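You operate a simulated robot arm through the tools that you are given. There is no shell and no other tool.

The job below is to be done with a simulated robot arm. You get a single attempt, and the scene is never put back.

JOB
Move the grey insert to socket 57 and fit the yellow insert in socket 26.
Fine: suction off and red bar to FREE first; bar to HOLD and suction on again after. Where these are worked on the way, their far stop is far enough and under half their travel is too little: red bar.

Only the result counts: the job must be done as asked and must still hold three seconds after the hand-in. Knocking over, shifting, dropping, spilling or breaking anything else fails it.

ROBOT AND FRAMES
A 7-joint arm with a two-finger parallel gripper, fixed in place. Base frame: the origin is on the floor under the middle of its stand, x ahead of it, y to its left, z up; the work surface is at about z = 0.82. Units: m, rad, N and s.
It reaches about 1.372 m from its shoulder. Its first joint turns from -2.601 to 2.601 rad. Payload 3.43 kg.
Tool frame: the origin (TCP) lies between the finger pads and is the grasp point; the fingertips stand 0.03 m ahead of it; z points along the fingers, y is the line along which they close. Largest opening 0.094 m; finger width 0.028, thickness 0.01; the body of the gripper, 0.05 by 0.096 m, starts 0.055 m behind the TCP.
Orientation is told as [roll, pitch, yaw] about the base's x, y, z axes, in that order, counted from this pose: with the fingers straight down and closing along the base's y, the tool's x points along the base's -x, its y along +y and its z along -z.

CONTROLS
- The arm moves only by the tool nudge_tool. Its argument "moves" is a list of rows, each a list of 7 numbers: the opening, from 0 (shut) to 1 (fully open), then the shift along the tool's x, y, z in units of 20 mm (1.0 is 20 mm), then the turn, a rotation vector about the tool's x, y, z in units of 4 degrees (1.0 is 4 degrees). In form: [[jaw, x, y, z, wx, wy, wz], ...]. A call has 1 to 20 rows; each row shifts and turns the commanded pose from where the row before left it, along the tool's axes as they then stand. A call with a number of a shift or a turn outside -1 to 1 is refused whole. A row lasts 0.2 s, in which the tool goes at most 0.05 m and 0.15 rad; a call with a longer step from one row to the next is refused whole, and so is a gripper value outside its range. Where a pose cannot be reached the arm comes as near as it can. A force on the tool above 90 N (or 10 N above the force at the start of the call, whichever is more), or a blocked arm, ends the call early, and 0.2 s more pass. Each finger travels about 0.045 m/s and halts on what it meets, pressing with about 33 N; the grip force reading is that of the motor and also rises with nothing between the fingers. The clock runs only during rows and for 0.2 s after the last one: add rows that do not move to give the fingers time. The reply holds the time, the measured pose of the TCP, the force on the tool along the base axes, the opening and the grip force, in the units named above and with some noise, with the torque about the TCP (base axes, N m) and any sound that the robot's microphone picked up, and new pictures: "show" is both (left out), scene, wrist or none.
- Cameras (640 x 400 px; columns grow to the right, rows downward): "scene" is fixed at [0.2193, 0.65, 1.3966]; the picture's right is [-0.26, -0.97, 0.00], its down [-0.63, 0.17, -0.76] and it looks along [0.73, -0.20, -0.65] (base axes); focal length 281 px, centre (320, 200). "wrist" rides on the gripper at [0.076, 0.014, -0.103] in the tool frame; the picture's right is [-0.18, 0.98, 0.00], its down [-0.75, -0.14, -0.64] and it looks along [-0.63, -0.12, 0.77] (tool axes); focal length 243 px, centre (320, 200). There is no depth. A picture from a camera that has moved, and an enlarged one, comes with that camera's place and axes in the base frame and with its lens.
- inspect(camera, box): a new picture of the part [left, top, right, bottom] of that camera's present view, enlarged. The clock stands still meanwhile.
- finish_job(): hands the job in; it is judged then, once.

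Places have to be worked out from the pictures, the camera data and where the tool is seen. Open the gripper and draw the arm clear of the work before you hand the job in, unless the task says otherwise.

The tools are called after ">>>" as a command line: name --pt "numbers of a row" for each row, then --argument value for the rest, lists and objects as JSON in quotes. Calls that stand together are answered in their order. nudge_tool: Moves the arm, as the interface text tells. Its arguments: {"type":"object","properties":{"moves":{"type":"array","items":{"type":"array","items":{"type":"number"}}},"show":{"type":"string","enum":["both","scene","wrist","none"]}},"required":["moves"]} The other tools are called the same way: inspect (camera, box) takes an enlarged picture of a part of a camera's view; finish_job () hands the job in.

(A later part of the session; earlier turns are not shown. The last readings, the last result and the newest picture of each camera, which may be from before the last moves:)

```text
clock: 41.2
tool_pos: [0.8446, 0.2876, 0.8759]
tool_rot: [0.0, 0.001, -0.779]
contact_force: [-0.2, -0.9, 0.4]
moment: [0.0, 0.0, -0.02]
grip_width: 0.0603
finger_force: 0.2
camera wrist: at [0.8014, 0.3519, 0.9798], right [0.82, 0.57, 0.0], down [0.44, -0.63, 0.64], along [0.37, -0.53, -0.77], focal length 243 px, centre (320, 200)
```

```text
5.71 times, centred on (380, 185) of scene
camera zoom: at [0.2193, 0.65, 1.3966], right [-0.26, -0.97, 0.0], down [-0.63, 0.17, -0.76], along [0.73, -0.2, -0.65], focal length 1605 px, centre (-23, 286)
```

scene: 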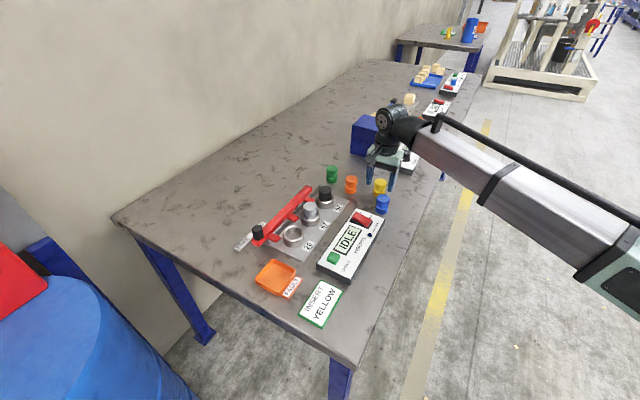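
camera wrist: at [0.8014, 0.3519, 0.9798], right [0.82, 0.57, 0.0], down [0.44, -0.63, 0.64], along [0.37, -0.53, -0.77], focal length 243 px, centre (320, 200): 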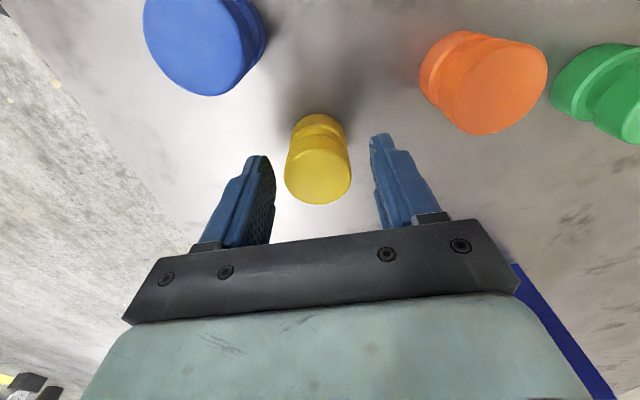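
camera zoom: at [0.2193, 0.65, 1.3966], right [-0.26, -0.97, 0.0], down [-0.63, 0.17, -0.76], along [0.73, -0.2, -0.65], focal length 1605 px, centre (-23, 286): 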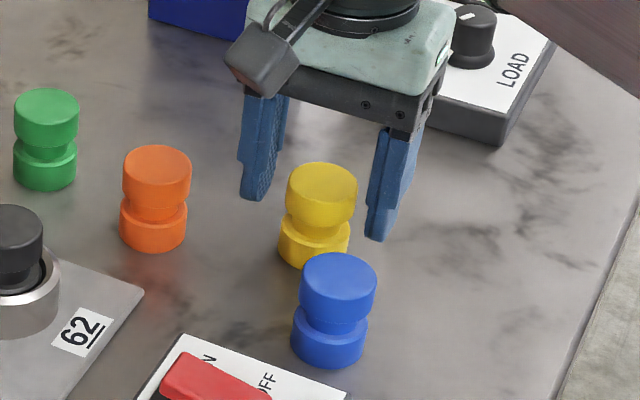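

Compared with the grey pick-up, the yellow top looks about 5 mm too close and should end about 2 mm further along. I'll raise 5 mm, shift 2.4 mm along tool x and compare again.

>>> nudge_tool --pt "0.64 0.12 0 -0.25 0 0 0" --pt "0.64 0 0 0 0 0 0" --show "none"

>>> inspect --camera "wrist" --box '[200, 40, 440, 210]'

```text
clock: 41.8
tool_pos: [0.8446, 0.2886, 0.8818]
tool_rot: [0.001, 0.0, -0.778]
contact_force: [0.2, 0.5, -0.4]
moment: [-0.02, -0.01, 0.02]
grip_width: 0.06
finger_force: 0.0
```

```text
2.35 times, centred on (320, 125) of wrist
camera zoom: at [0.7995, 0.3536, 0.9852], right [0.82, 0.57, 0.0], down [0.44, -0.63, 0.64], along [0.37, -0.53, -0.77], focal length 571 px, centre (320, 376)
```

zoom: 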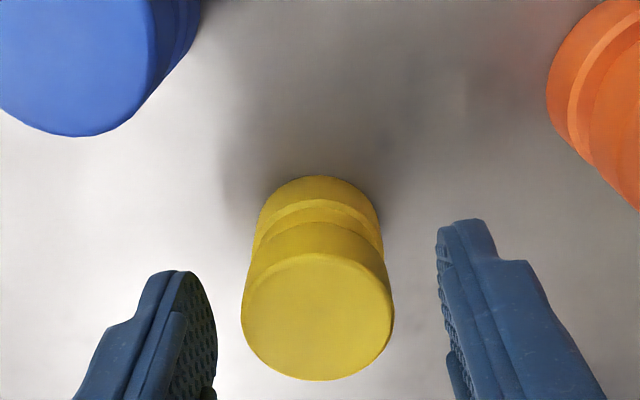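

The yellow top now fills the same pixels the grey one did at pick-up (241–394, bottom 380). I'll close on it.

>>> nudge_tool --pt "0.3 0 0 0 0 0 0" --pt "0 0 0 0 0 0 0" --pt "0 0 0 0 0 0 0" --pt "0 0 0 0 0 0 0" --show "none"

>>> inspect --camera "wrist" --box '[200, 40, 440, 210]'

```text
clock: 42.8
tool_pos: [0.8442, 0.2881, 0.8822]
tool_rot: [0.001, 0.0, -0.778]
contact_force: [0.4, 0.9, 0.6]
moment: [0.03, -0.03, 0.01]
grip_width: 0.0363
finger_force: 33.1
```

```text
2.35 times, centred on (320, 125) of wrist
camera zoom: at [0.7996, 0.3535, 0.9852], right [0.82, 0.57, 0.0], down [0.44, -0.63, 0.64], along [0.37, -0.53, -0.77], focal length 571 px, centre (320, 376)
```

zoom: 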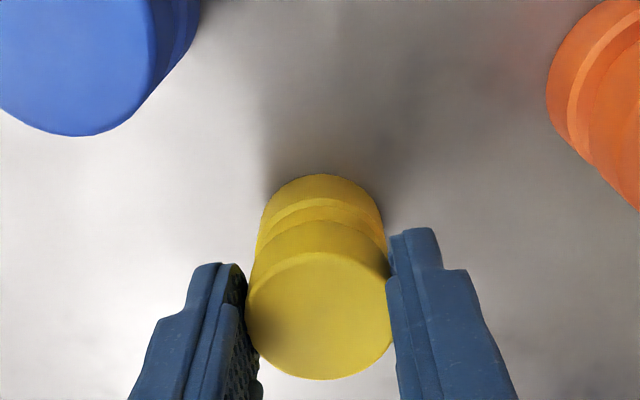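

The yellow insert is gripped at 36.3 mm. I'll lift it straight up and check it's held before carrying it back.

>>> nudge_tool --pt "0 0 0 -0.4 0 0 0" --pt "0 0 0 -0.8 0 0 0" --pt "0 0 0 -1 0 0 0" --pt "0 0 0 -1 0 0 0" --pt "0 0 0 -1 0 0 0" --pt "0 0 0 -1 0 0 0" --pt "0 0 0 0 0 0 0"

```text
clock: 44.4
tool_pos: [0.8427, 0.2887, 0.9861]
tool_rot: [0.001, -0.001, -0.779]
contact_force: [-0.4, -0.6, -0.3]
moment: [0.03, 0.0, -0.03]
grip_width: 0.0367
finger_force: 32.6
camera wrist: at [0.7987, 0.3539, 1.0897], right [0.82, 0.57, 0.0], down [0.44, -0.63, 0.64], along [0.37, -0.53, -0.77], focal length 243 px, centre (320, 200)
```

scene: 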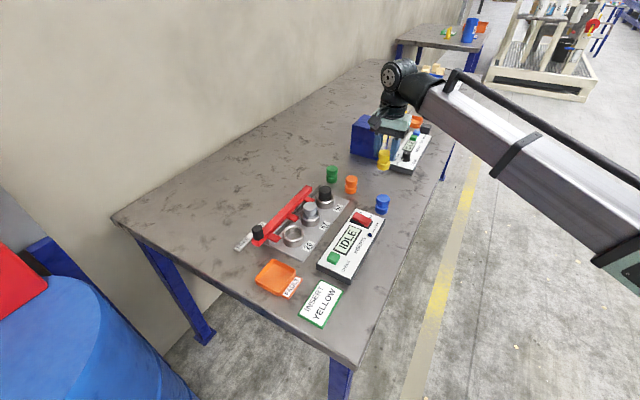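
wrist: 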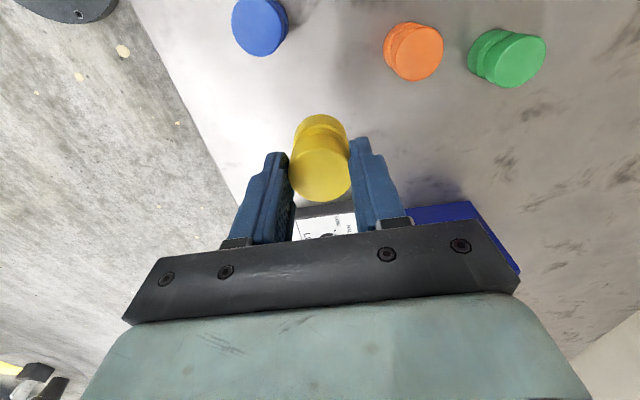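

It's held, with the insert's underside around z 0.92. I'll retrace the exact commanded shift back to over socket 26, clear of everything in between.

>>> nudge_tool --pt "0 0.9933 0.4212 0 0 0 0" --pt "0 0.9933 0.4212 0 0 0 0" --pt "0 0.9933 0.4212 0 0 0 0" --pt "0 0.9933 0.4212 0 0 0 0" --pt "0 0.9933 0.4212 0 0 0 0" --pt "0 0.9933 0.4212 0 0 0 0" --pt "0 0.9933 0.4212 0 0 0 0" --pt "0 0.9933 0.4212 0 0 0 0" --pt "0 0.9933 0.4212 0 0 0 0" --pt "0 0.9933 0.4212 0 0 0 0" --pt "0 0.9933 0.4212 0 0 0 0" --pt "0 0.9933 0.4212 0 0 0 0" --pt "0 0.9933 0.4212 0 0 0 0" --pt "0 0.9933 0.4212 0 0 0 0" --pt "0 0.9933 0.4212 0 0 0 0" --pt "0 0 0 0.8 0 0 0" --pt "0 0 0 0.8 0 0 0" --pt "0 0 0 0 0 0 0"

>>> inspect --camera "wrist" --box '[200, 40, 440, 210]'

>>> inspect --camera "scene" --box '[240, 170, 340, 260]'

```text
clock: 48.2
tool_pos: [0.7203, 0.5884, 0.9544]
tool_rot: [0.0, 0.0, -0.779]
contact_force: [1.4, 0.2, -1.1]
moment: [0.02, -0.01, -0.02]
grip_width: 0.0366
finger_force: 33.1
camera wrist: at [0.6752, 0.6527, 1.057], right [0.82, 0.57, 0.0], down [0.44, -0.63, 0.64], along [0.37, -0.53, -0.77], focal length 243 px, centre (320, 200)
```

scene: 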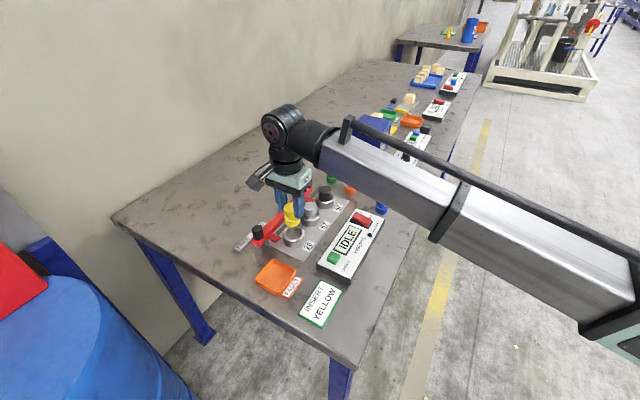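
wrist: 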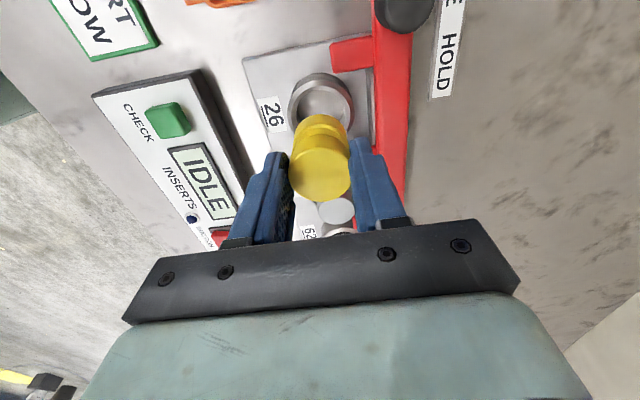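

```text
2.35 times, centred on (320, 125) of wrist
camera zoom: at [0.6752, 0.6527, 1.057], right [0.82, 0.57, 0.0], down [0.44, -0.63, 0.64], along [0.37, -0.53, -0.77], focal length 571 px, centre (320, 376)
```

zoom: 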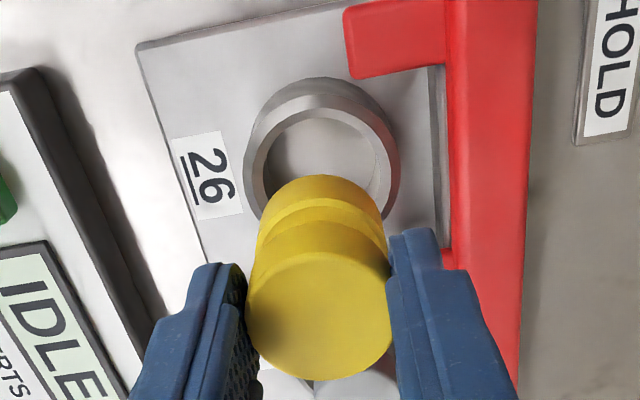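

```text
4.44 times, centred on (290, 215) of scene
camera zoom: at [0.2193, 0.65, 1.3966], right [-0.26, -0.97, 0.0], down [-0.63, 0.17, -0.76], along [0.73, -0.2, -0.65], focal length 1248 px, centre (453, 133)
```

zoom: 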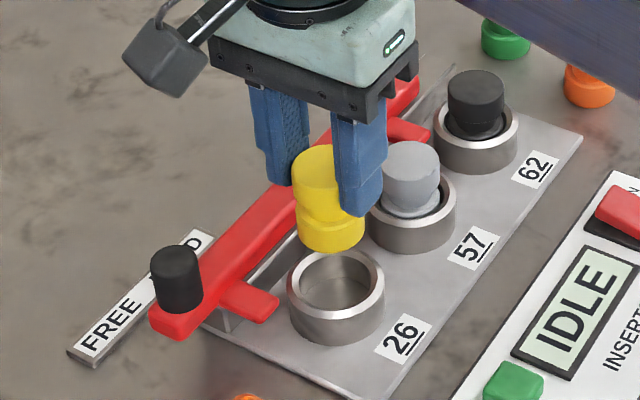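

Ring 26 sits about 3–4 px off from where it was with the grey insert at this height, roughly a millimetre. I'll apply that small correction and compare again.

>>> nudge_tool --pt "0 -0.07 0.055 0 0 0 0" --pt "0 0 0 0 0 0 0" --show "none"

>>> inspect --camera "wrist" --box '[200, 40, 440, 210]'

```text
clock: 48.8
tool_pos: [0.7222, 0.5896, 0.9538]
tool_rot: [-0.002, 0.001, -0.779]
contact_force: [0.3, -0.6, -0.8]
moment: [-0.02, 0.01, 0.02]
grip_width: 0.0366
finger_force: 33.1
```

```text
2.35 times, centred on (320, 125) of wrist
camera zoom: at [0.6772, 0.6527, 1.0573], right [0.82, 0.57, 0.0], down [0.44, -0.63, 0.64], along [0.37, -0.53, -0.77], focal length 571 px, centre (320, 376)
```

zoom: 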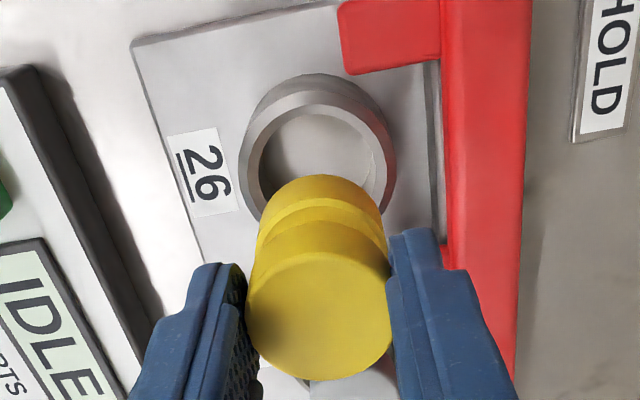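

The pixels now match within about a pixel. I'll lower the yellow insert into socket 26, slowing down over the last stretch.

>>> nudge_tool --pt "0 0 0 0.8 0 0 0" --pt "0 0 0 0.7 0 0 0" --pt "0 0 0 0.4 0 0 0" --pt "0 0 0 0.3 0 0 0" --pt "0 0 0 0.3 0 0 0" --pt "0 0 0 0 0 0 0"

>>> inspect --camera "scene" --box '[260, 190, 335, 255]'

```text
clock: 50.2
tool_pos: [0.7204, 0.5881, 0.9051]
tool_rot: [0.003, 0.001, -0.778]
contact_force: [-4.8, 3.0, 25.8]
moment: [0.1, -0.21, 0.01]
grip_width: 0.0364
finger_force: 33.1
camera wrist: at [0.6762, 0.6524, 1.0085], right [0.82, 0.57, 0.0], down [0.44, -0.63, 0.64], along [0.37, -0.53, -0.77], focal length 243 px, centre (320, 200)
```

scene: 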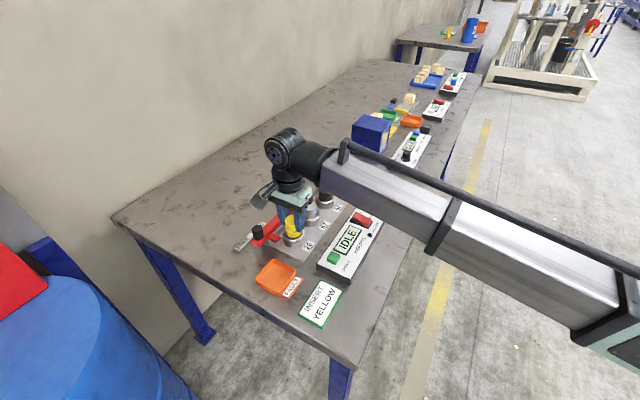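
wrist: 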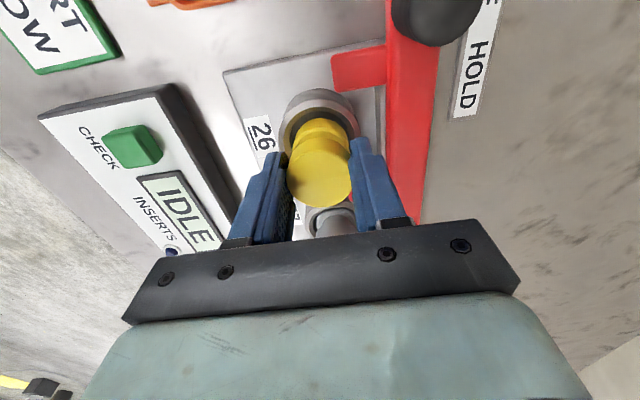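

```text
6.15 times, centred on (298, 222) of scene
camera zoom: at [0.2193, 0.65, 1.3966], right [-0.26, -0.97, 0.0], down [-0.63, 0.17, -0.76], along [0.73, -0.2, -0.65], focal length 1728 px, centre (458, 62)
```

zoom: 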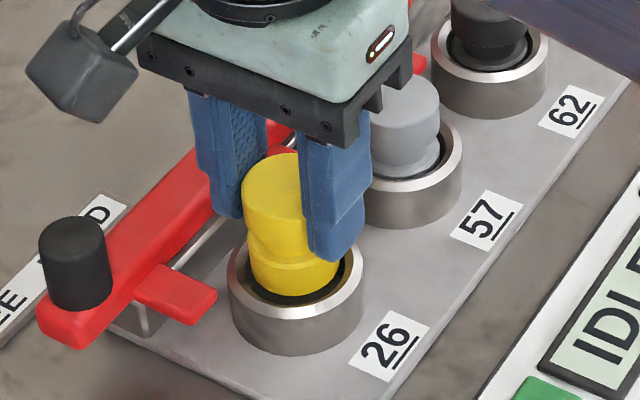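

There's 26 N upward plus about 5 N toward the tool's +x side, so the insert is catching the bore edge a millimetre or so too far along. I'll raise a little, shift 1.4 mm back, and lower gently again.

>>> nudge_tool --pt "0 0 0 -0.3 0 0 0" --pt "0 0.07 0 0 0 0 0" --pt "0 0 0 0.15 0 0 0" --pt "0 0 0 0.12 0 0 0" --pt "0 0 0 0 0 0 0" --show "wrist"

>>> inspect --camera "scene" --box '[260, 190, 335, 255]'

>>> inspect --camera "wrist" --box '[200, 40, 440, 210]'

```text
clock: 51.4
tool_pos: [0.7218, 0.5888, 0.9055]
tool_rot: [0.001, -0.001, -0.779]
contact_force: [-0.5, -0.7, -0.6]
moment: [0.01, 0.03, 0.0]
grip_width: 0.0364
finger_force: 33.3
camera wrist: at [0.6762, 0.6538, 1.0075], right [0.82, 0.57, 0.0], down [0.44, -0.63, 0.64], along [0.37, -0.53, -0.77], focal length 243 px, centre (320, 200)
```

wrist: 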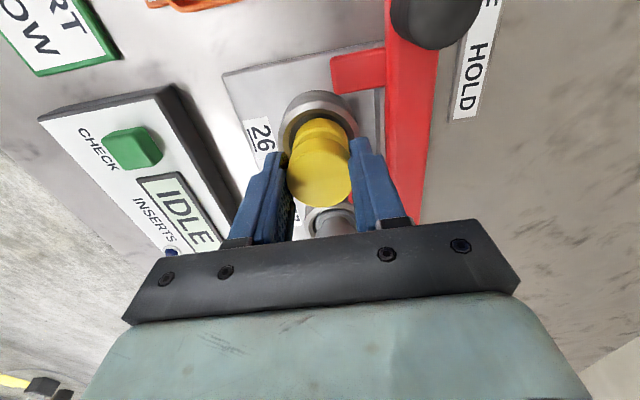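

```text
6.15 times, centred on (298, 222) of scene
camera zoom: at [0.2193, 0.65, 1.3966], right [-0.26, -0.97, 0.0], down [-0.63, 0.17, -0.76], along [0.73, -0.2, -0.65], focal length 1728 px, centre (458, 62)
```

zoom: 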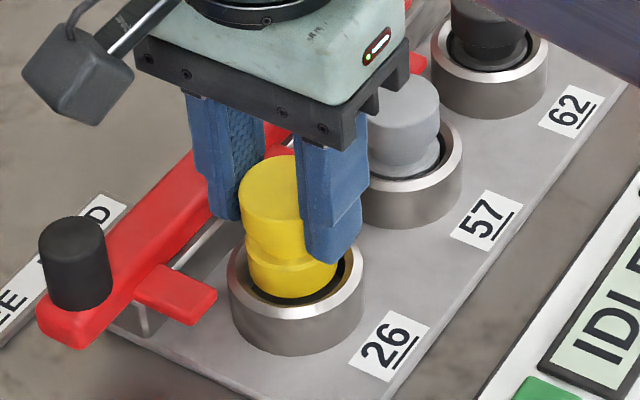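

```text
2.35 times, centred on (320, 125) of wrist
camera zoom: at [0.6762, 0.6538, 1.0075], right [0.82, 0.57, 0.0], down [0.44, -0.63, 0.64], along [0.37, -0.53, -0.77], focal length 571 px, centre (320, 376)
```

zoom: 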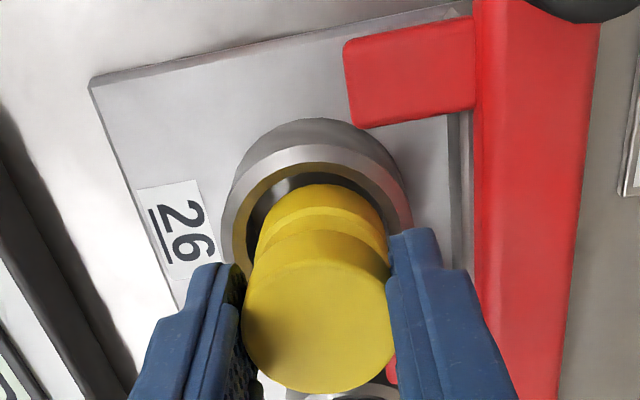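

The force is zero again, though the insert slid up in the grip by about 5 mm. I'll look closely at how it sits over the ring before going on.

>>> inspect --camera "scene" --box '[278, 205, 318, 245]'

>>> inspect --camera "wrist" --box '[270, 80, 370, 160]'

```text
10.00 times, centred on (298, 225) of scene
camera zoom: at [0.2193, 0.65, 1.3966], right [-0.26, -0.97, 0.0], down [-0.63, 0.17, -0.76], along [0.73, -0.2, -0.65], focal length 2809 px, centre (540, -50)
```

zoom: 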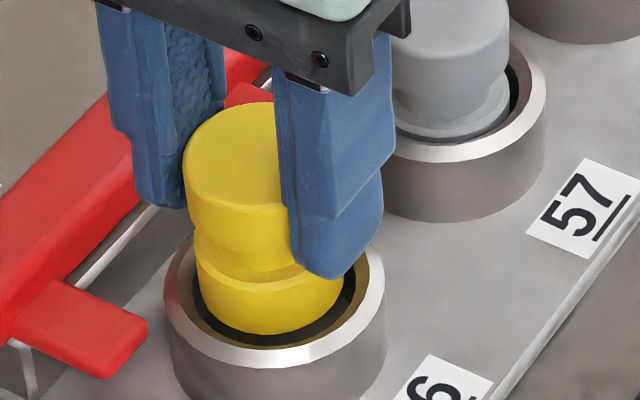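

```text
5.00 times, centred on (320, 120) of wrist
camera zoom: at [0.6762, 0.6538, 1.0075], right [0.82, 0.57, 0.0], down [0.44, -0.63, 0.64], along [0.37, -0.53, -0.77], focal length 1213 px, centre (320, 600)
```

zoom: 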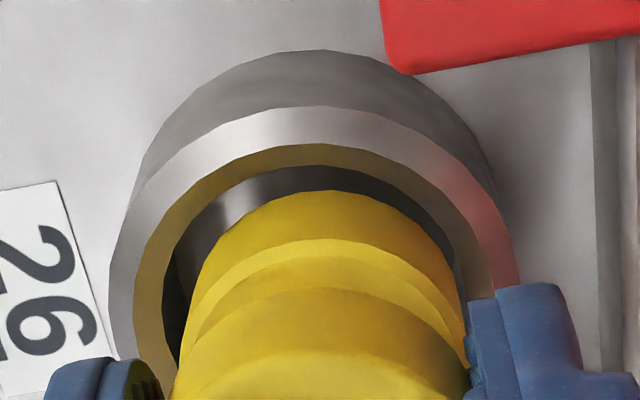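

The insert seems to have tilted slightly about the grip axis, with its top leaning toward the camera side, as well as sliding up. I'll lift it clear of the ring and look at it properly before retrying.

>>> nudge_tool --pt "0 0 0 -0.5 0 0 0" --pt "0 0 0 -0.9 0 0 0" --pt "0 0 0 -1 0 0 0" --pt "0 0 0 0 0 0 0"

>>> inspect --camera "scene" --box '[270, 185, 330, 245]'

>>> inspect --camera "wrist" --box '[200, 40, 440, 210]'

```text
clock: 52.4
tool_pos: [0.7205, 0.5893, 0.9526]
tool_rot: [-0.001, 0.0, -0.778]
contact_force: [-0.1, 0.3, -0.2]
moment: [-0.03, -0.01, -0.03]
grip_width: 0.0364
finger_force: 33.1
camera wrist: at [0.6758, 0.6538, 1.0557], right [0.82, 0.57, 0.0], down [0.44, -0.63, 0.64], along [0.37, -0.53, -0.77], focal length 243 px, centre (320, 200)
```

scene: 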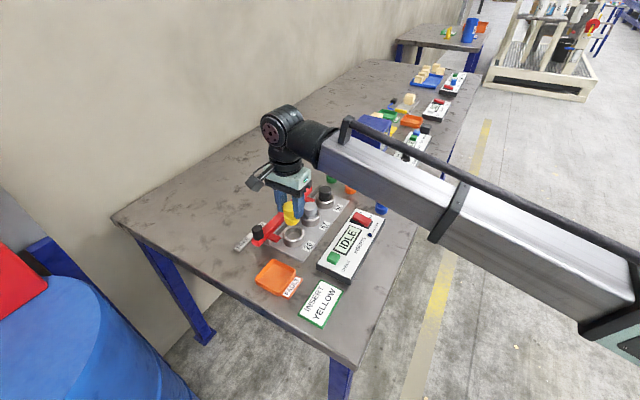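
wrist: 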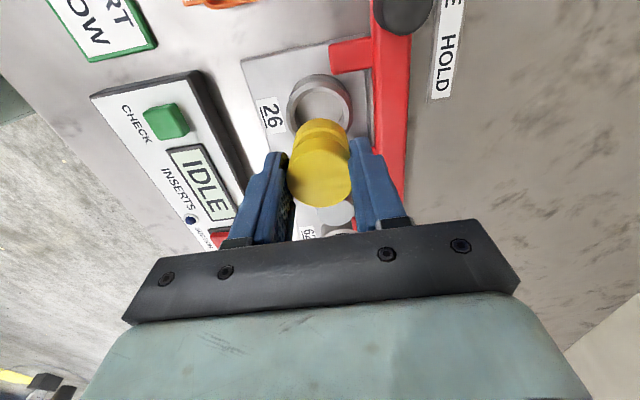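

```text
6.67 times, centred on (300, 215) of scene
camera zoom: at [0.2193, 0.65, 1.3966], right [-0.26, -0.97, 0.0], down [-0.63, 0.17, -0.76], along [0.73, -0.2, -0.65], focal length 1872 px, centre (453, 100)
```

zoom: 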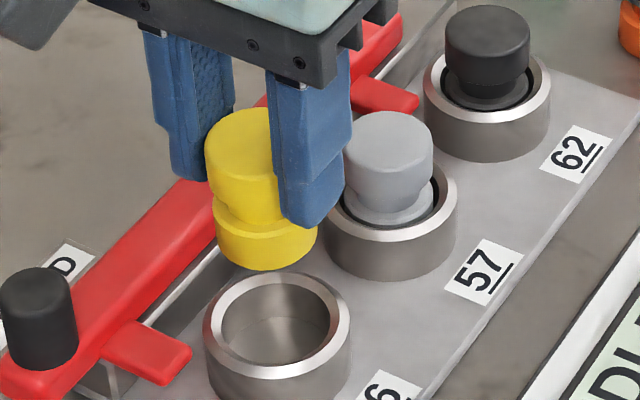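

```text
2.35 times, centred on (320, 125) of wrist
camera zoom: at [0.6758, 0.6538, 1.0557], right [0.82, 0.57, 0.0], down [0.44, -0.63, 0.64], along [0.37, -0.53, -0.77], focal length 571 px, centre (320, 376)
```

zoom: 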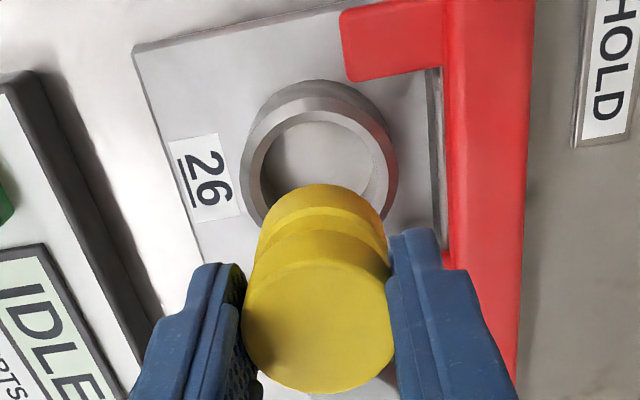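

The slide up was about 5 mm with hardly any tilt. The contact moment puts the touch on the far (+x) edge of the bore. I'll shift about 1 mm along tool +x and 0.8 mm along -y, then come down to just above the earlier contact height.

>>> nudge_tool --pt "0 0.05 -0.04 0 0 0 0" --pt "0 0 0 0.8 0 0 0" --pt "0 0 0 0.8 0 0 0" --pt "0 0 0 0.4 0 0 0" --pt "0 0 0 0.2 0 0 0" --pt "0 0 0 0 0 0 0" --show "none"

>>> inspect --camera "scene" --box '[278, 205, 318, 245]'

>>> inspect --camera "wrist" --box '[270, 80, 370, 160]'

```text
clock: 53.8
tool_pos: [0.72, 0.5896, 0.9096]
tool_rot: [0.002, -0.001, -0.779]
contact_force: [0.7, 0.1, 0.2]
moment: [-0.04, 0.01, 0.01]
grip_width: 0.0367
finger_force: 32.9
```

```text
10.00 times, centred on (298, 225) of scene
camera zoom: at [0.2193, 0.65, 1.3966], right [-0.26, -0.97, 0.0], down [-0.63, 0.17, -0.76], along [0.73, -0.2, -0.65], focal length 2809 px, centre (540, -50)
```

zoom: 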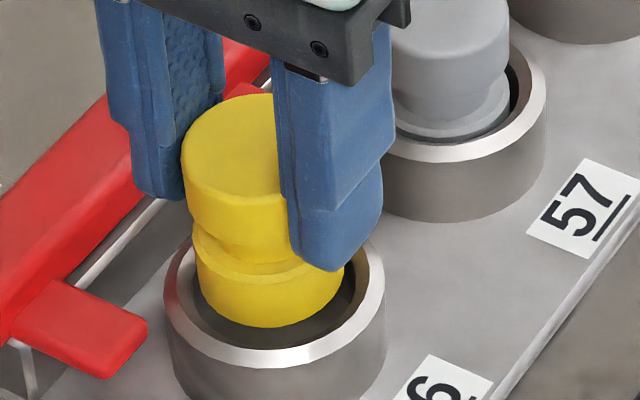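

```text
5.00 times, centred on (320, 120) of wrist
camera zoom: at [0.6748, 0.654, 1.012], right [0.82, 0.57, 0.0], down [0.44, -0.63, 0.64], along [0.37, -0.53, -0.77], focal length 1213 px, centre (320, 600)
```

zoom: 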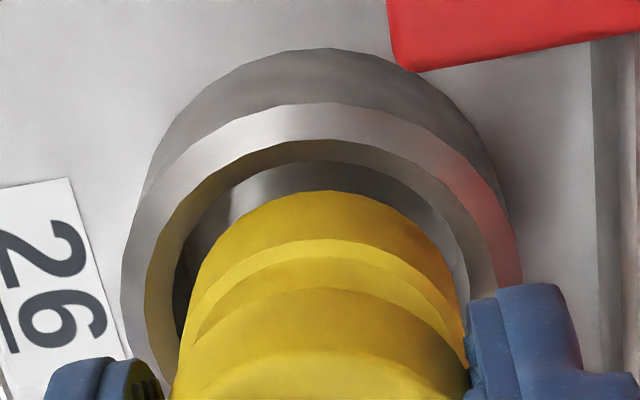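

The two views agree that the insert is now within about 1 mm of the bore axis, perhaps slightly to the +n side. I'll trim 0.5 mm and lower 4 mm with a force check.

>>> nudge_tool --pt "0 0 -0.025 0 0 0 0" --pt "0 0 0 0.1 0 0 0" --pt "0 0 0 0.1 0 0 0" --show "none"

```text
clock: 54.6
tool_pos: [0.7189, 0.5899, 0.9057]
tool_rot: [-0.001, 0.0, -0.779]
contact_force: [-0.4, -0.1, -0.2]
moment: [-0.02, -0.03, 0.01]
grip_width: 0.0363
finger_force: 33.9
```

No force at 0.9057, so I'll go on down 4 mm.

>>> nudge_tool --pt "0 0 0 0.1 0 0 0" --pt "0 0 0 0.1 0 0 0" --show "none"

```text
clock: 55.2
tool_pos: [0.7177, 0.5882, 0.9007]
tool_rot: [0.0, 0.0, -0.779]
contact_force: [0.5, -0.1, -0.4]
moment: [-0.02, 0.0, 0.01]
grip_width: 0.0364
finger_force: 33.5
```

It's now below the earlier catch height with no force, so it has entered the bore. Continuing in small steps.

>>> nudge_tool --pt "0 0 0 0.1 0 0 0" --pt "0 0 0 0.1 0 0 0" --pt "0 0 0 0.1 0 0 0" --show "none"

>>> inspect --camera "scene" --box '[278, 205, 318, 245]'

>>> inspect --camera "wrist" --box '[200, 40, 440, 210]'

```text
clock: 56.0
tool_pos: [0.7189, 0.5893, 0.8944]
tool_rot: [-0.001, 0.0, -0.778]
contact_force: [0.1, 0.0, -0.7]
moment: [0.0, 0.01, 0.01]
grip_width: 0.0367
finger_force: 32.9
```

```text
10.00 times, centred on (298, 225) of scene
camera zoom: at [0.2193, 0.65, 1.3966], right [-0.26, -0.97, 0.0], down [-0.63, 0.17, -0.76], along [0.73, -0.2, -0.65], focal length 2809 px, centre (540, -50)
```

zoom: 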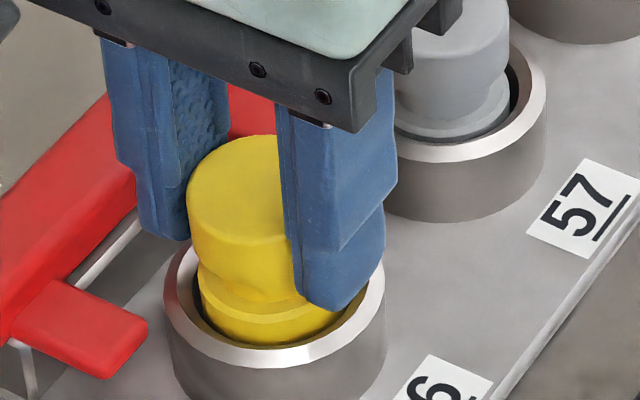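

```text
2.35 times, centred on (320, 125) of wrist
camera zoom: at [0.6744, 0.6539, 0.9978], right [0.82, 0.57, 0.0], down [0.44, -0.63, 0.64], along [0.37, -0.53, -0.77], focal length 571 px, centre (320, 376)
```

zoom: 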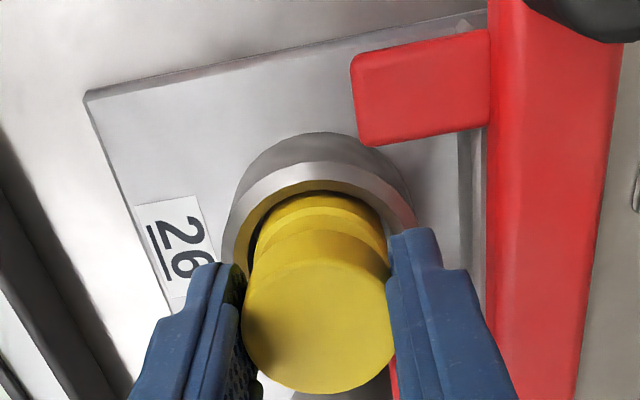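

It's going in cleanly. Because of the slide in the grip, the seat should come at about TCP z 0.886, which still leaves the tips above the ring. Lowering further with force checks.

>>> nudge_tool --pt "0 0 0 0.1 0 0 0" --pt "0 0 0 0.1 0 0 0" --pt "0 0 0 0.1 0 0 0" --show "none"

```text
clock: 56.8
tool_pos: [0.7188, 0.5894, 0.8881]
tool_rot: [-0.001, 0.001, -0.779]
contact_force: [0.5, -0.1, -0.9]
moment: [-0.01, 0.02, 0.05]
grip_width: 0.0363
finger_force: 33.5
```

>>> nudge_tool --pt "0 0 0 0.08 0 0 0" --pt "0 0 0 0.05 0 0 0" --show "none"

>>> inspect --camera "scene" --box '[278, 195, 328, 245]'

>>> inspect --camera "wrist" --box '[200, 40, 440, 210]'

```text
clock: 57.4
tool_pos: [0.7185, 0.5889, 0.8869]
tool_rot: [0.001, 0.001, -0.779]
contact_force: [-0.3, 0.8, 5.9]
moment: [0.07, 0.07, 0.0]
grip_width: 0.0364
finger_force: 32.8
```

```text
8.00 times, centred on (303, 220) of scene
camera zoom: at [0.2193, 0.65, 1.3966], right [-0.26, -0.97, 0.0], down [-0.63, 0.17, -0.76], along [0.73, -0.2, -0.65], focal length 2247 px, centre (456, 40)
```

zoom: 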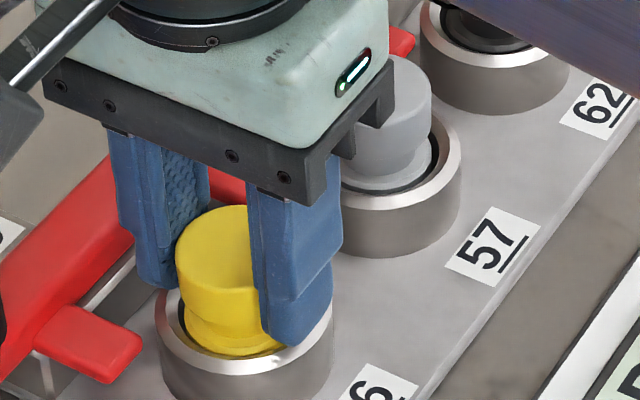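

```text
2.35 times, centred on (320, 125) of wrist
camera zoom: at [0.6742, 0.6538, 0.9899], right [0.82, 0.57, 0.0], down [0.44, -0.63, 0.64], along [0.37, -0.53, -0.77], focal length 571 px, centre (320, 376)
```

zoom: 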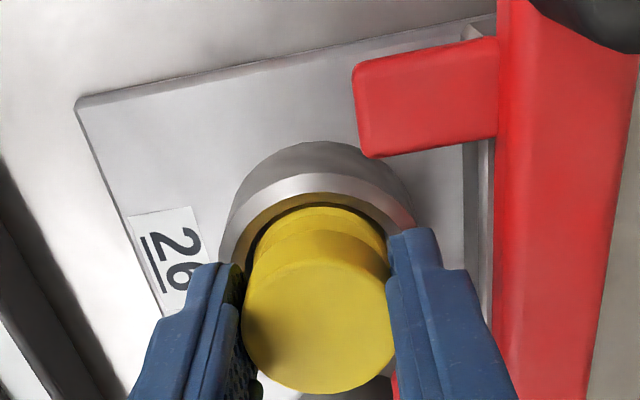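

There's about 6 N upward at the expected seating height, so the yellow insert is on the floor of socket 26. I'll release it and lift away.

>>> nudge_tool --pt "0.45 0 0 0 0 0 0" --pt "0.58 0 0 0 0 0 0" --pt "0.6 0 0 0 0 0 0" --pt "0.6 0 0 -0.5 0 0 0" --pt "0.6 0 0 -0.9 0 0 0" --pt "0.6 0 0 -1 0 0 0" --pt "0.6 0 0 -1 0 0 0" --pt "0.6 0 0 -1 0 0 0" --pt "0.6 0 0 -1 0 0 0" --pt "0.6 0 0 0 0 0 0"

>>> inspect --camera "scene" --box '[270, 180, 350, 250]'

>>> inspect --camera "wrist" --box '[200, 40, 440, 210]'

```text
clock: 59.6
tool_pos: [0.7186, 0.5895, 0.9949]
tool_rot: [0.0, 0.0, -0.778]
contact_force: [-0.6, -0.2, -0.1]
moment: [-0.01, -0.03, -0.01]
grip_width: 0.0562
finger_force: 0.0
camera wrist: at [0.6737, 0.6534, 1.0978], right [0.82, 0.57, 0.0], down [0.44, -0.63, 0.64], along [0.37, -0.53, -0.77], focal length 243 px, centre (320, 200)
```

scene: 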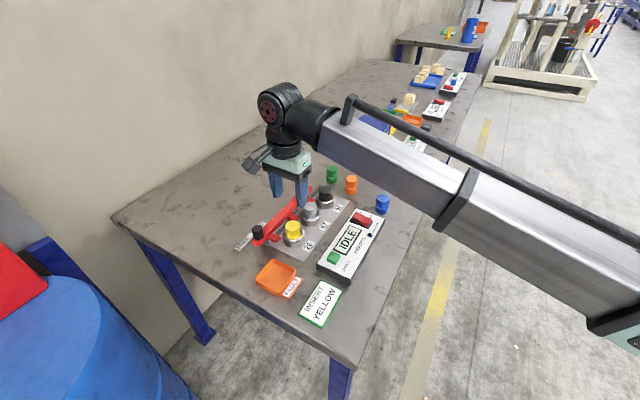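
wrist: 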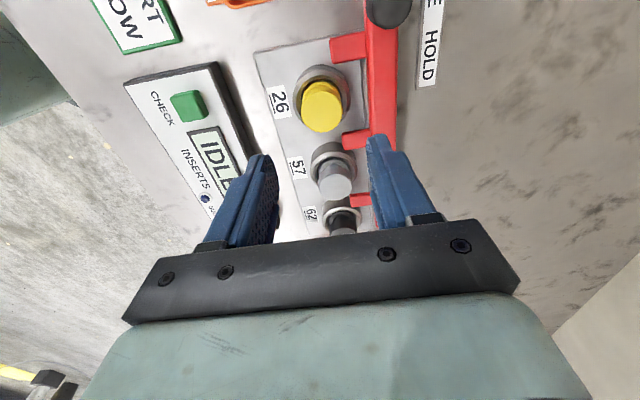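

```text
5.71 times, centred on (310, 215) of scene
camera zoom: at [0.2193, 0.65, 1.3966], right [-0.26, -0.97, 0.0], down [-0.63, 0.17, -0.76], along [0.73, -0.2, -0.65], focal length 1605 px, centre (377, 114)
```

zoom: 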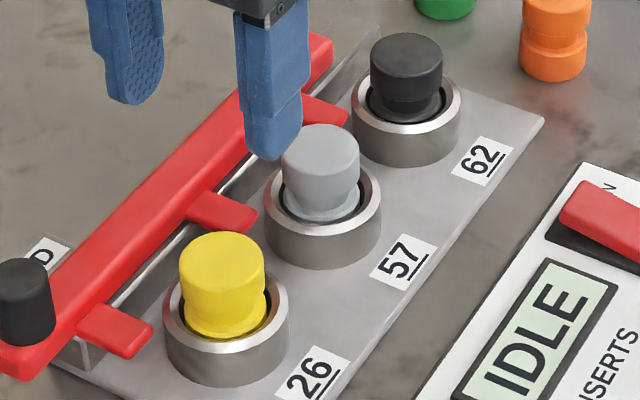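

```text
2.35 times, centred on (320, 125) of wrist
camera zoom: at [0.6737, 0.6534, 1.0978], right [0.82, 0.57, 0.0], down [0.44, -0.63, 0.64], along [0.37, -0.53, -0.77], focal length 571 px, centre (320, 376)
```

zoom: 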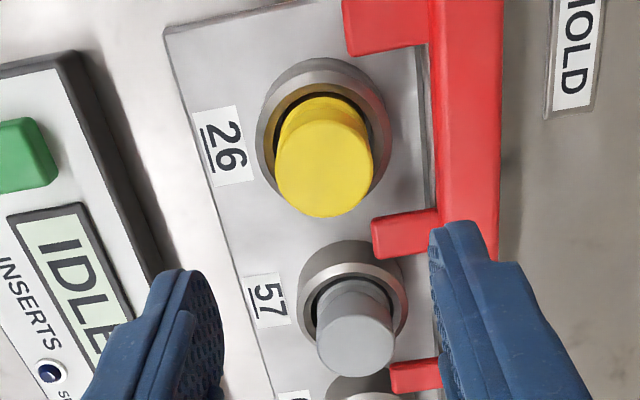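

Both inserts sit upright at the same height, and the blue, orange, green and black ones haven't moved. Next the bar goes back to HOLD. I'll shut the fingers and come down on the FREE side of the knob, which is now near (0.7145, 0.675).

>>> nudge_tool --pt "0.3 0.993 0.579 0 0 0 0" --pt "0 0.993 0.579 0 0 0 0" --pt "0 0.993 0.579 0 0 0 0" --pt "0 0.993 0.579 0 0 0 0" --pt "0 0.993 0.579 0 0 0 0" --pt "0 0 0 1 0 0 0" --pt "0 0 0 1 0 0 0" --pt "0 0 0 0.75 0 0 0" --pt "0 0 0 0 0 0 0"

>>> inspect --camera "scene" --box '[220, 180, 310, 260]'

>>> inspect --camera "wrist" --box '[220, 60, 420, 210]'

```text
clock: 61.6
tool_pos: [0.688, 0.7004, 0.9382]
tool_rot: [0.001, 0.0, -0.779]
contact_force: [-0.4, -0.5, 1.0]
moment: [0.03, 0.02, -0.01]
grip_width: 0.0
finger_force: 33.4
camera wrist: at [0.6438, 0.7649, 1.0424], right [0.82, 0.57, 0.0], down [0.44, -0.63, 0.64], along [0.37, -0.53, -0.77], focal length 243 px, centre (320, 200)
```

scene: 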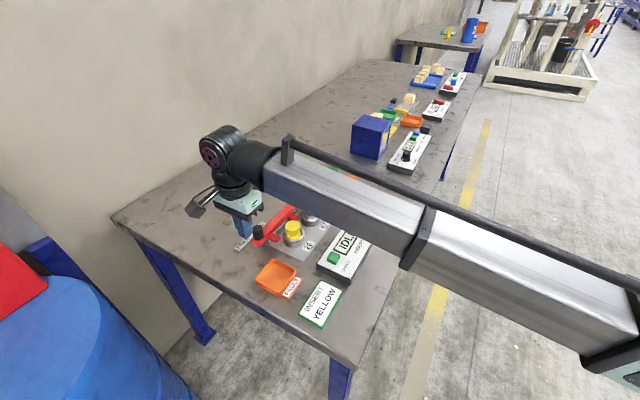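
wrist: 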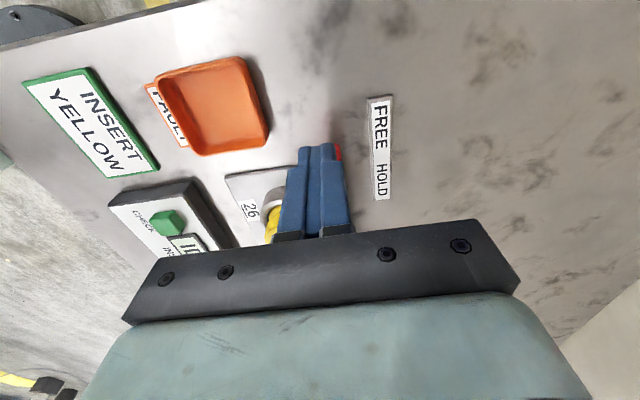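

```text
5.00 times, centred on (265, 220) of scene
camera zoom: at [0.2193, 0.65, 1.3966], right [-0.26, -0.97, 0.0], down [-0.63, 0.17, -0.76], along [0.73, -0.2, -0.65], focal length 1404 px, centre (595, 100)
```

zoom: 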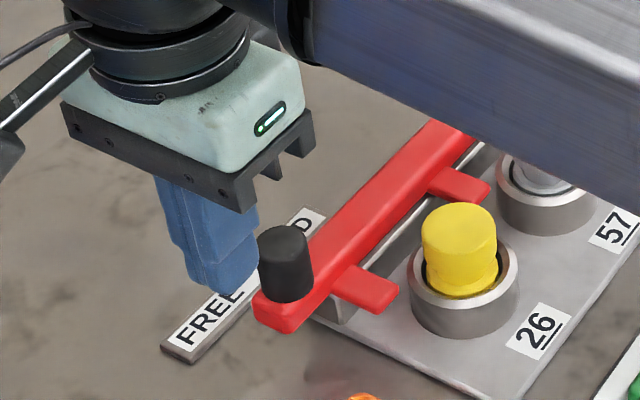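

```text
2.67 times, centred on (320, 135) of wrist
camera zoom: at [0.6438, 0.7649, 1.0424], right [0.82, 0.57, 0.0], down [0.44, -0.63, 0.64], along [0.37, -0.53, -0.77], focal length 647 px, centre (320, 373)
```

zoom: 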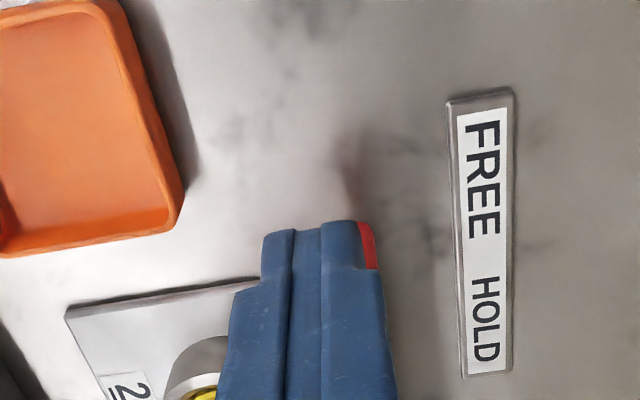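

The bar is still at FREE and the fingers stand on its FREE end side. The bar axis looks 2–3 mm toward +n, so I'll trim that and lower to knob height.

>>> nudge_tool --pt "0 0 0.12 0 0 0 0" --pt "0 0 0 0.8 0 0 0" --pt "0 0 0 0.6 0 0 0" --pt "0 0 0 0.4 0 0 0" --pt "0 0 0 0 0 0 0" --show "none"

>>> inspect --camera "scene" --box '[220, 180, 310, 260]'

>>> inspect --camera "wrist" --box '[220, 60, 420, 210]'

```text
clock: 62.8
tool_pos: [0.6902, 0.7025, 0.9023]
tool_rot: [0.001, 0.0, -0.779]
contact_force: [-0.8, -0.9, 0.3]
moment: [-0.02, 0.02, 0.0]
grip_width: 0.0001
finger_force: 32.7
```

```text
5.00 times, centred on (265, 220) of scene
camera zoom: at [0.2193, 0.65, 1.3966], right [-0.26, -0.97, 0.0], down [-0.63, 0.17, -0.76], along [0.73, -0.2, -0.65], focal length 1404 px, centre (595, 100)
```

zoom: 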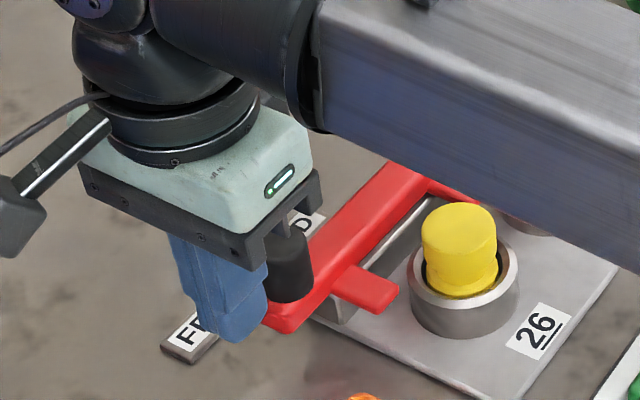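

```text
2.67 times, centred on (320, 135) of wrist
camera zoom: at [0.6463, 0.7663, 1.0062], right [0.82, 0.57, 0.0], down [0.44, -0.63, 0.64], along [0.37, -0.53, -0.77], focal length 647 px, centre (320, 373)
```

zoom: 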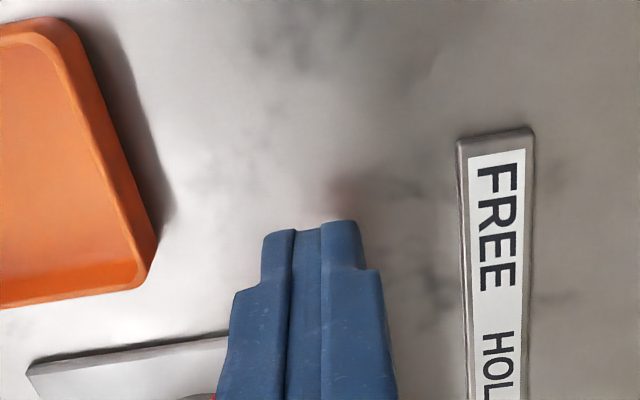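

Everything is clear. I'll push along tool -x toward HOLD, the first 32 mm of commanded motion, and watch the tabs approach the insert waists.

>>> nudge_tool --pt "0 -0.4 0 0 0 0 0" --pt "0 -0.4 0 0 0 0 0" --pt "0 -0.4 0 0 0 0 0" --pt "0 -0.4 0 0 0 0 0" --pt "0 0 0 0 0 0 0" --show "scene"

>>> inspect --camera "scene" --box '[220, 180, 320, 260]'

>>> inspect --camera "wrist" --box '[200, 60, 440, 240]'

```text
clock: 64.0
tool_pos: [0.7131, 0.6791, 0.903]
tool_rot: [-0.001, 0.001, -0.778]
contact_force: [-0.9, -0.1, 0.3]
moment: [0.03, 0.02, 0.0]
grip_width: 0.0001
finger_force: 33.0
```

scene: 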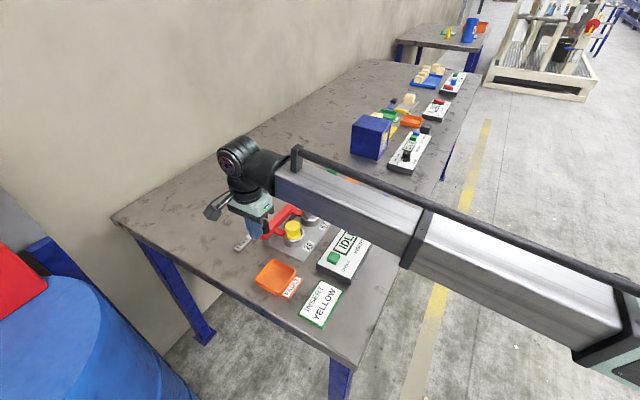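

```text
5.00 times, centred on (270, 220) of scene
camera zoom: at [0.2193, 0.65, 1.3966], right [-0.26, -0.97, 0.0], down [-0.63, 0.17, -0.76], along [0.73, -0.2, -0.65], focal length 1404 px, centre (570, 100)
```

zoom: 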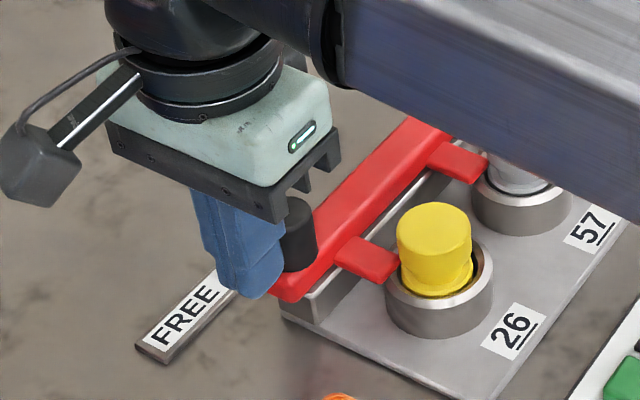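

```text
2.22 times, centred on (320, 150) of wrist
camera zoom: at [0.6687, 0.744, 1.006], right [0.82, 0.57, 0.0], down [0.44, -0.63, 0.64], along [0.37, -0.53, -0.77], focal length 539 px, centre (320, 311)
```

zoom: 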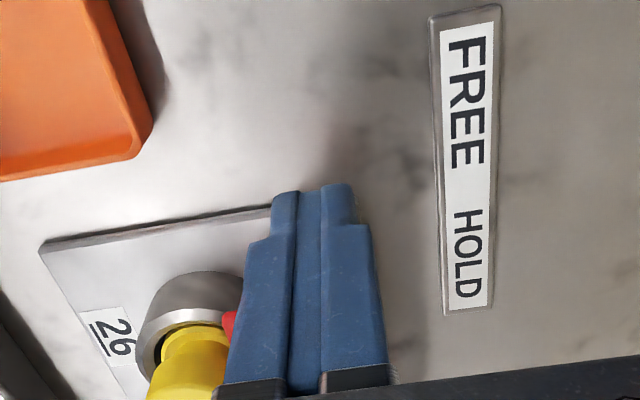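

The bar is sliding back freely, about 20 mm so far. I'll continue more slowly as the tabs reach the insert waists.

>>> nudge_tool --pt "0 -0.2 0 0 0 0 0" --pt "0 -0.2 0 0 0 0 0" --show "none"

>>> inspect --camera "scene" --box '[250, 190, 320, 250]'

```text
clock: 64.6
tool_pos: [0.7196, 0.6744, 0.9033]
tool_rot: [0.001, 0.0, -0.779]
contact_force: [-0.1, 0.3, -0.2]
moment: [0.01, -0.02, -0.03]
grip_width: 0.0
finger_force: 32.8
```

```text
6.67 times, centred on (285, 220) of scene
camera zoom: at [0.2193, 0.65, 1.3966], right [-0.26, -0.97, 0.0], down [-0.63, 0.17, -0.76], along [0.73, -0.2, -0.65], focal length 1872 px, centre (553, 67)
```

zoom: 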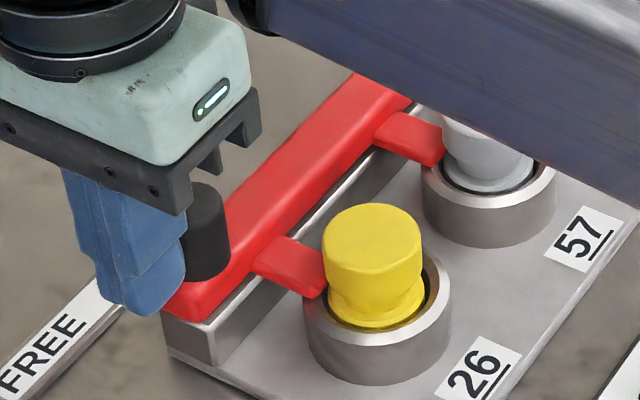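

The tabs are at waist height beside both inserts with no force so far. I'll keep pushing in small steps.

>>> nudge_tool --pt "0 -0.15 0 0 0 0 0" --pt "0 -0.15 0 0 0 0 0" --show "none"

>>> inspect --camera "scene" --box '[250, 190, 320, 250]'

```text
clock: 65.2
tool_pos: [0.7228, 0.6699, 0.9028]
tool_rot: [0.0, 0.001, -0.777]
contact_force: [-0.8, 0.9, 0.3]
moment: [0.02, 0.02, 0.0]
grip_width: 0.0
finger_force: 33.0
```

```text
6.67 times, centred on (285, 220) of scene
camera zoom: at [0.2193, 0.65, 1.3966], right [-0.26, -0.97, 0.0], down [-0.63, 0.17, -0.76], along [0.73, -0.2, -0.65], focal length 1872 px, centre (553, 67)
```

zoom: 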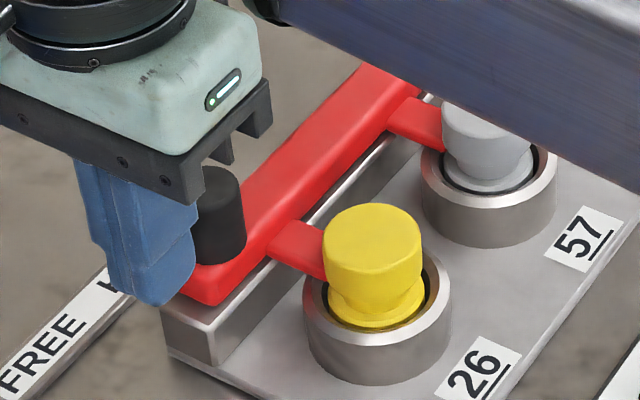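

The tabs have slipped in behind both heads smoothly. Now the last few millimetres to the HOLD stop.

>>> nudge_tool --pt "0 -0.15 0 0 0 0 0" --pt "0 -0.15 0 0 0 0 0" --pt "0 -0.1 0 0 0 0 0" --show "none"

>>> inspect --camera "scene" --box '[250, 190, 320, 250]'

```text
clock: 66.0
tool_pos: [0.7269, 0.6651, 0.9029]
tool_rot: [0.001, 0.003, -0.776]
contact_force: [-14.0, 14.6, -1.3]
moment: [0.12, 0.04, -0.08]
grip_width: 0.0
finger_force: 33.2
```

```text
6.67 times, centred on (285, 220) of scene
camera zoom: at [0.2193, 0.65, 1.3966], right [-0.26, -0.97, 0.0], down [-0.63, 0.17, -0.76], along [0.73, -0.2, -0.65], focal length 1872 px, centre (553, 67)
```

zoom: 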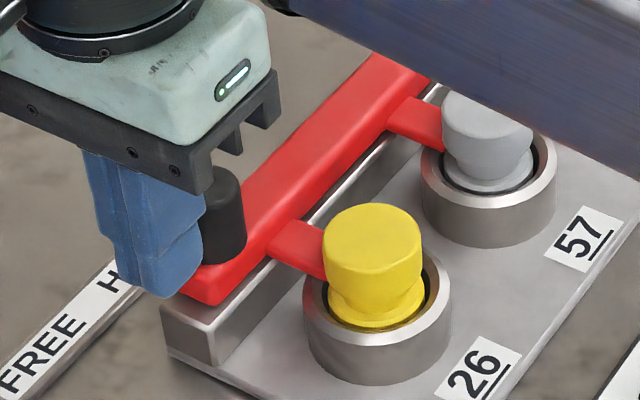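

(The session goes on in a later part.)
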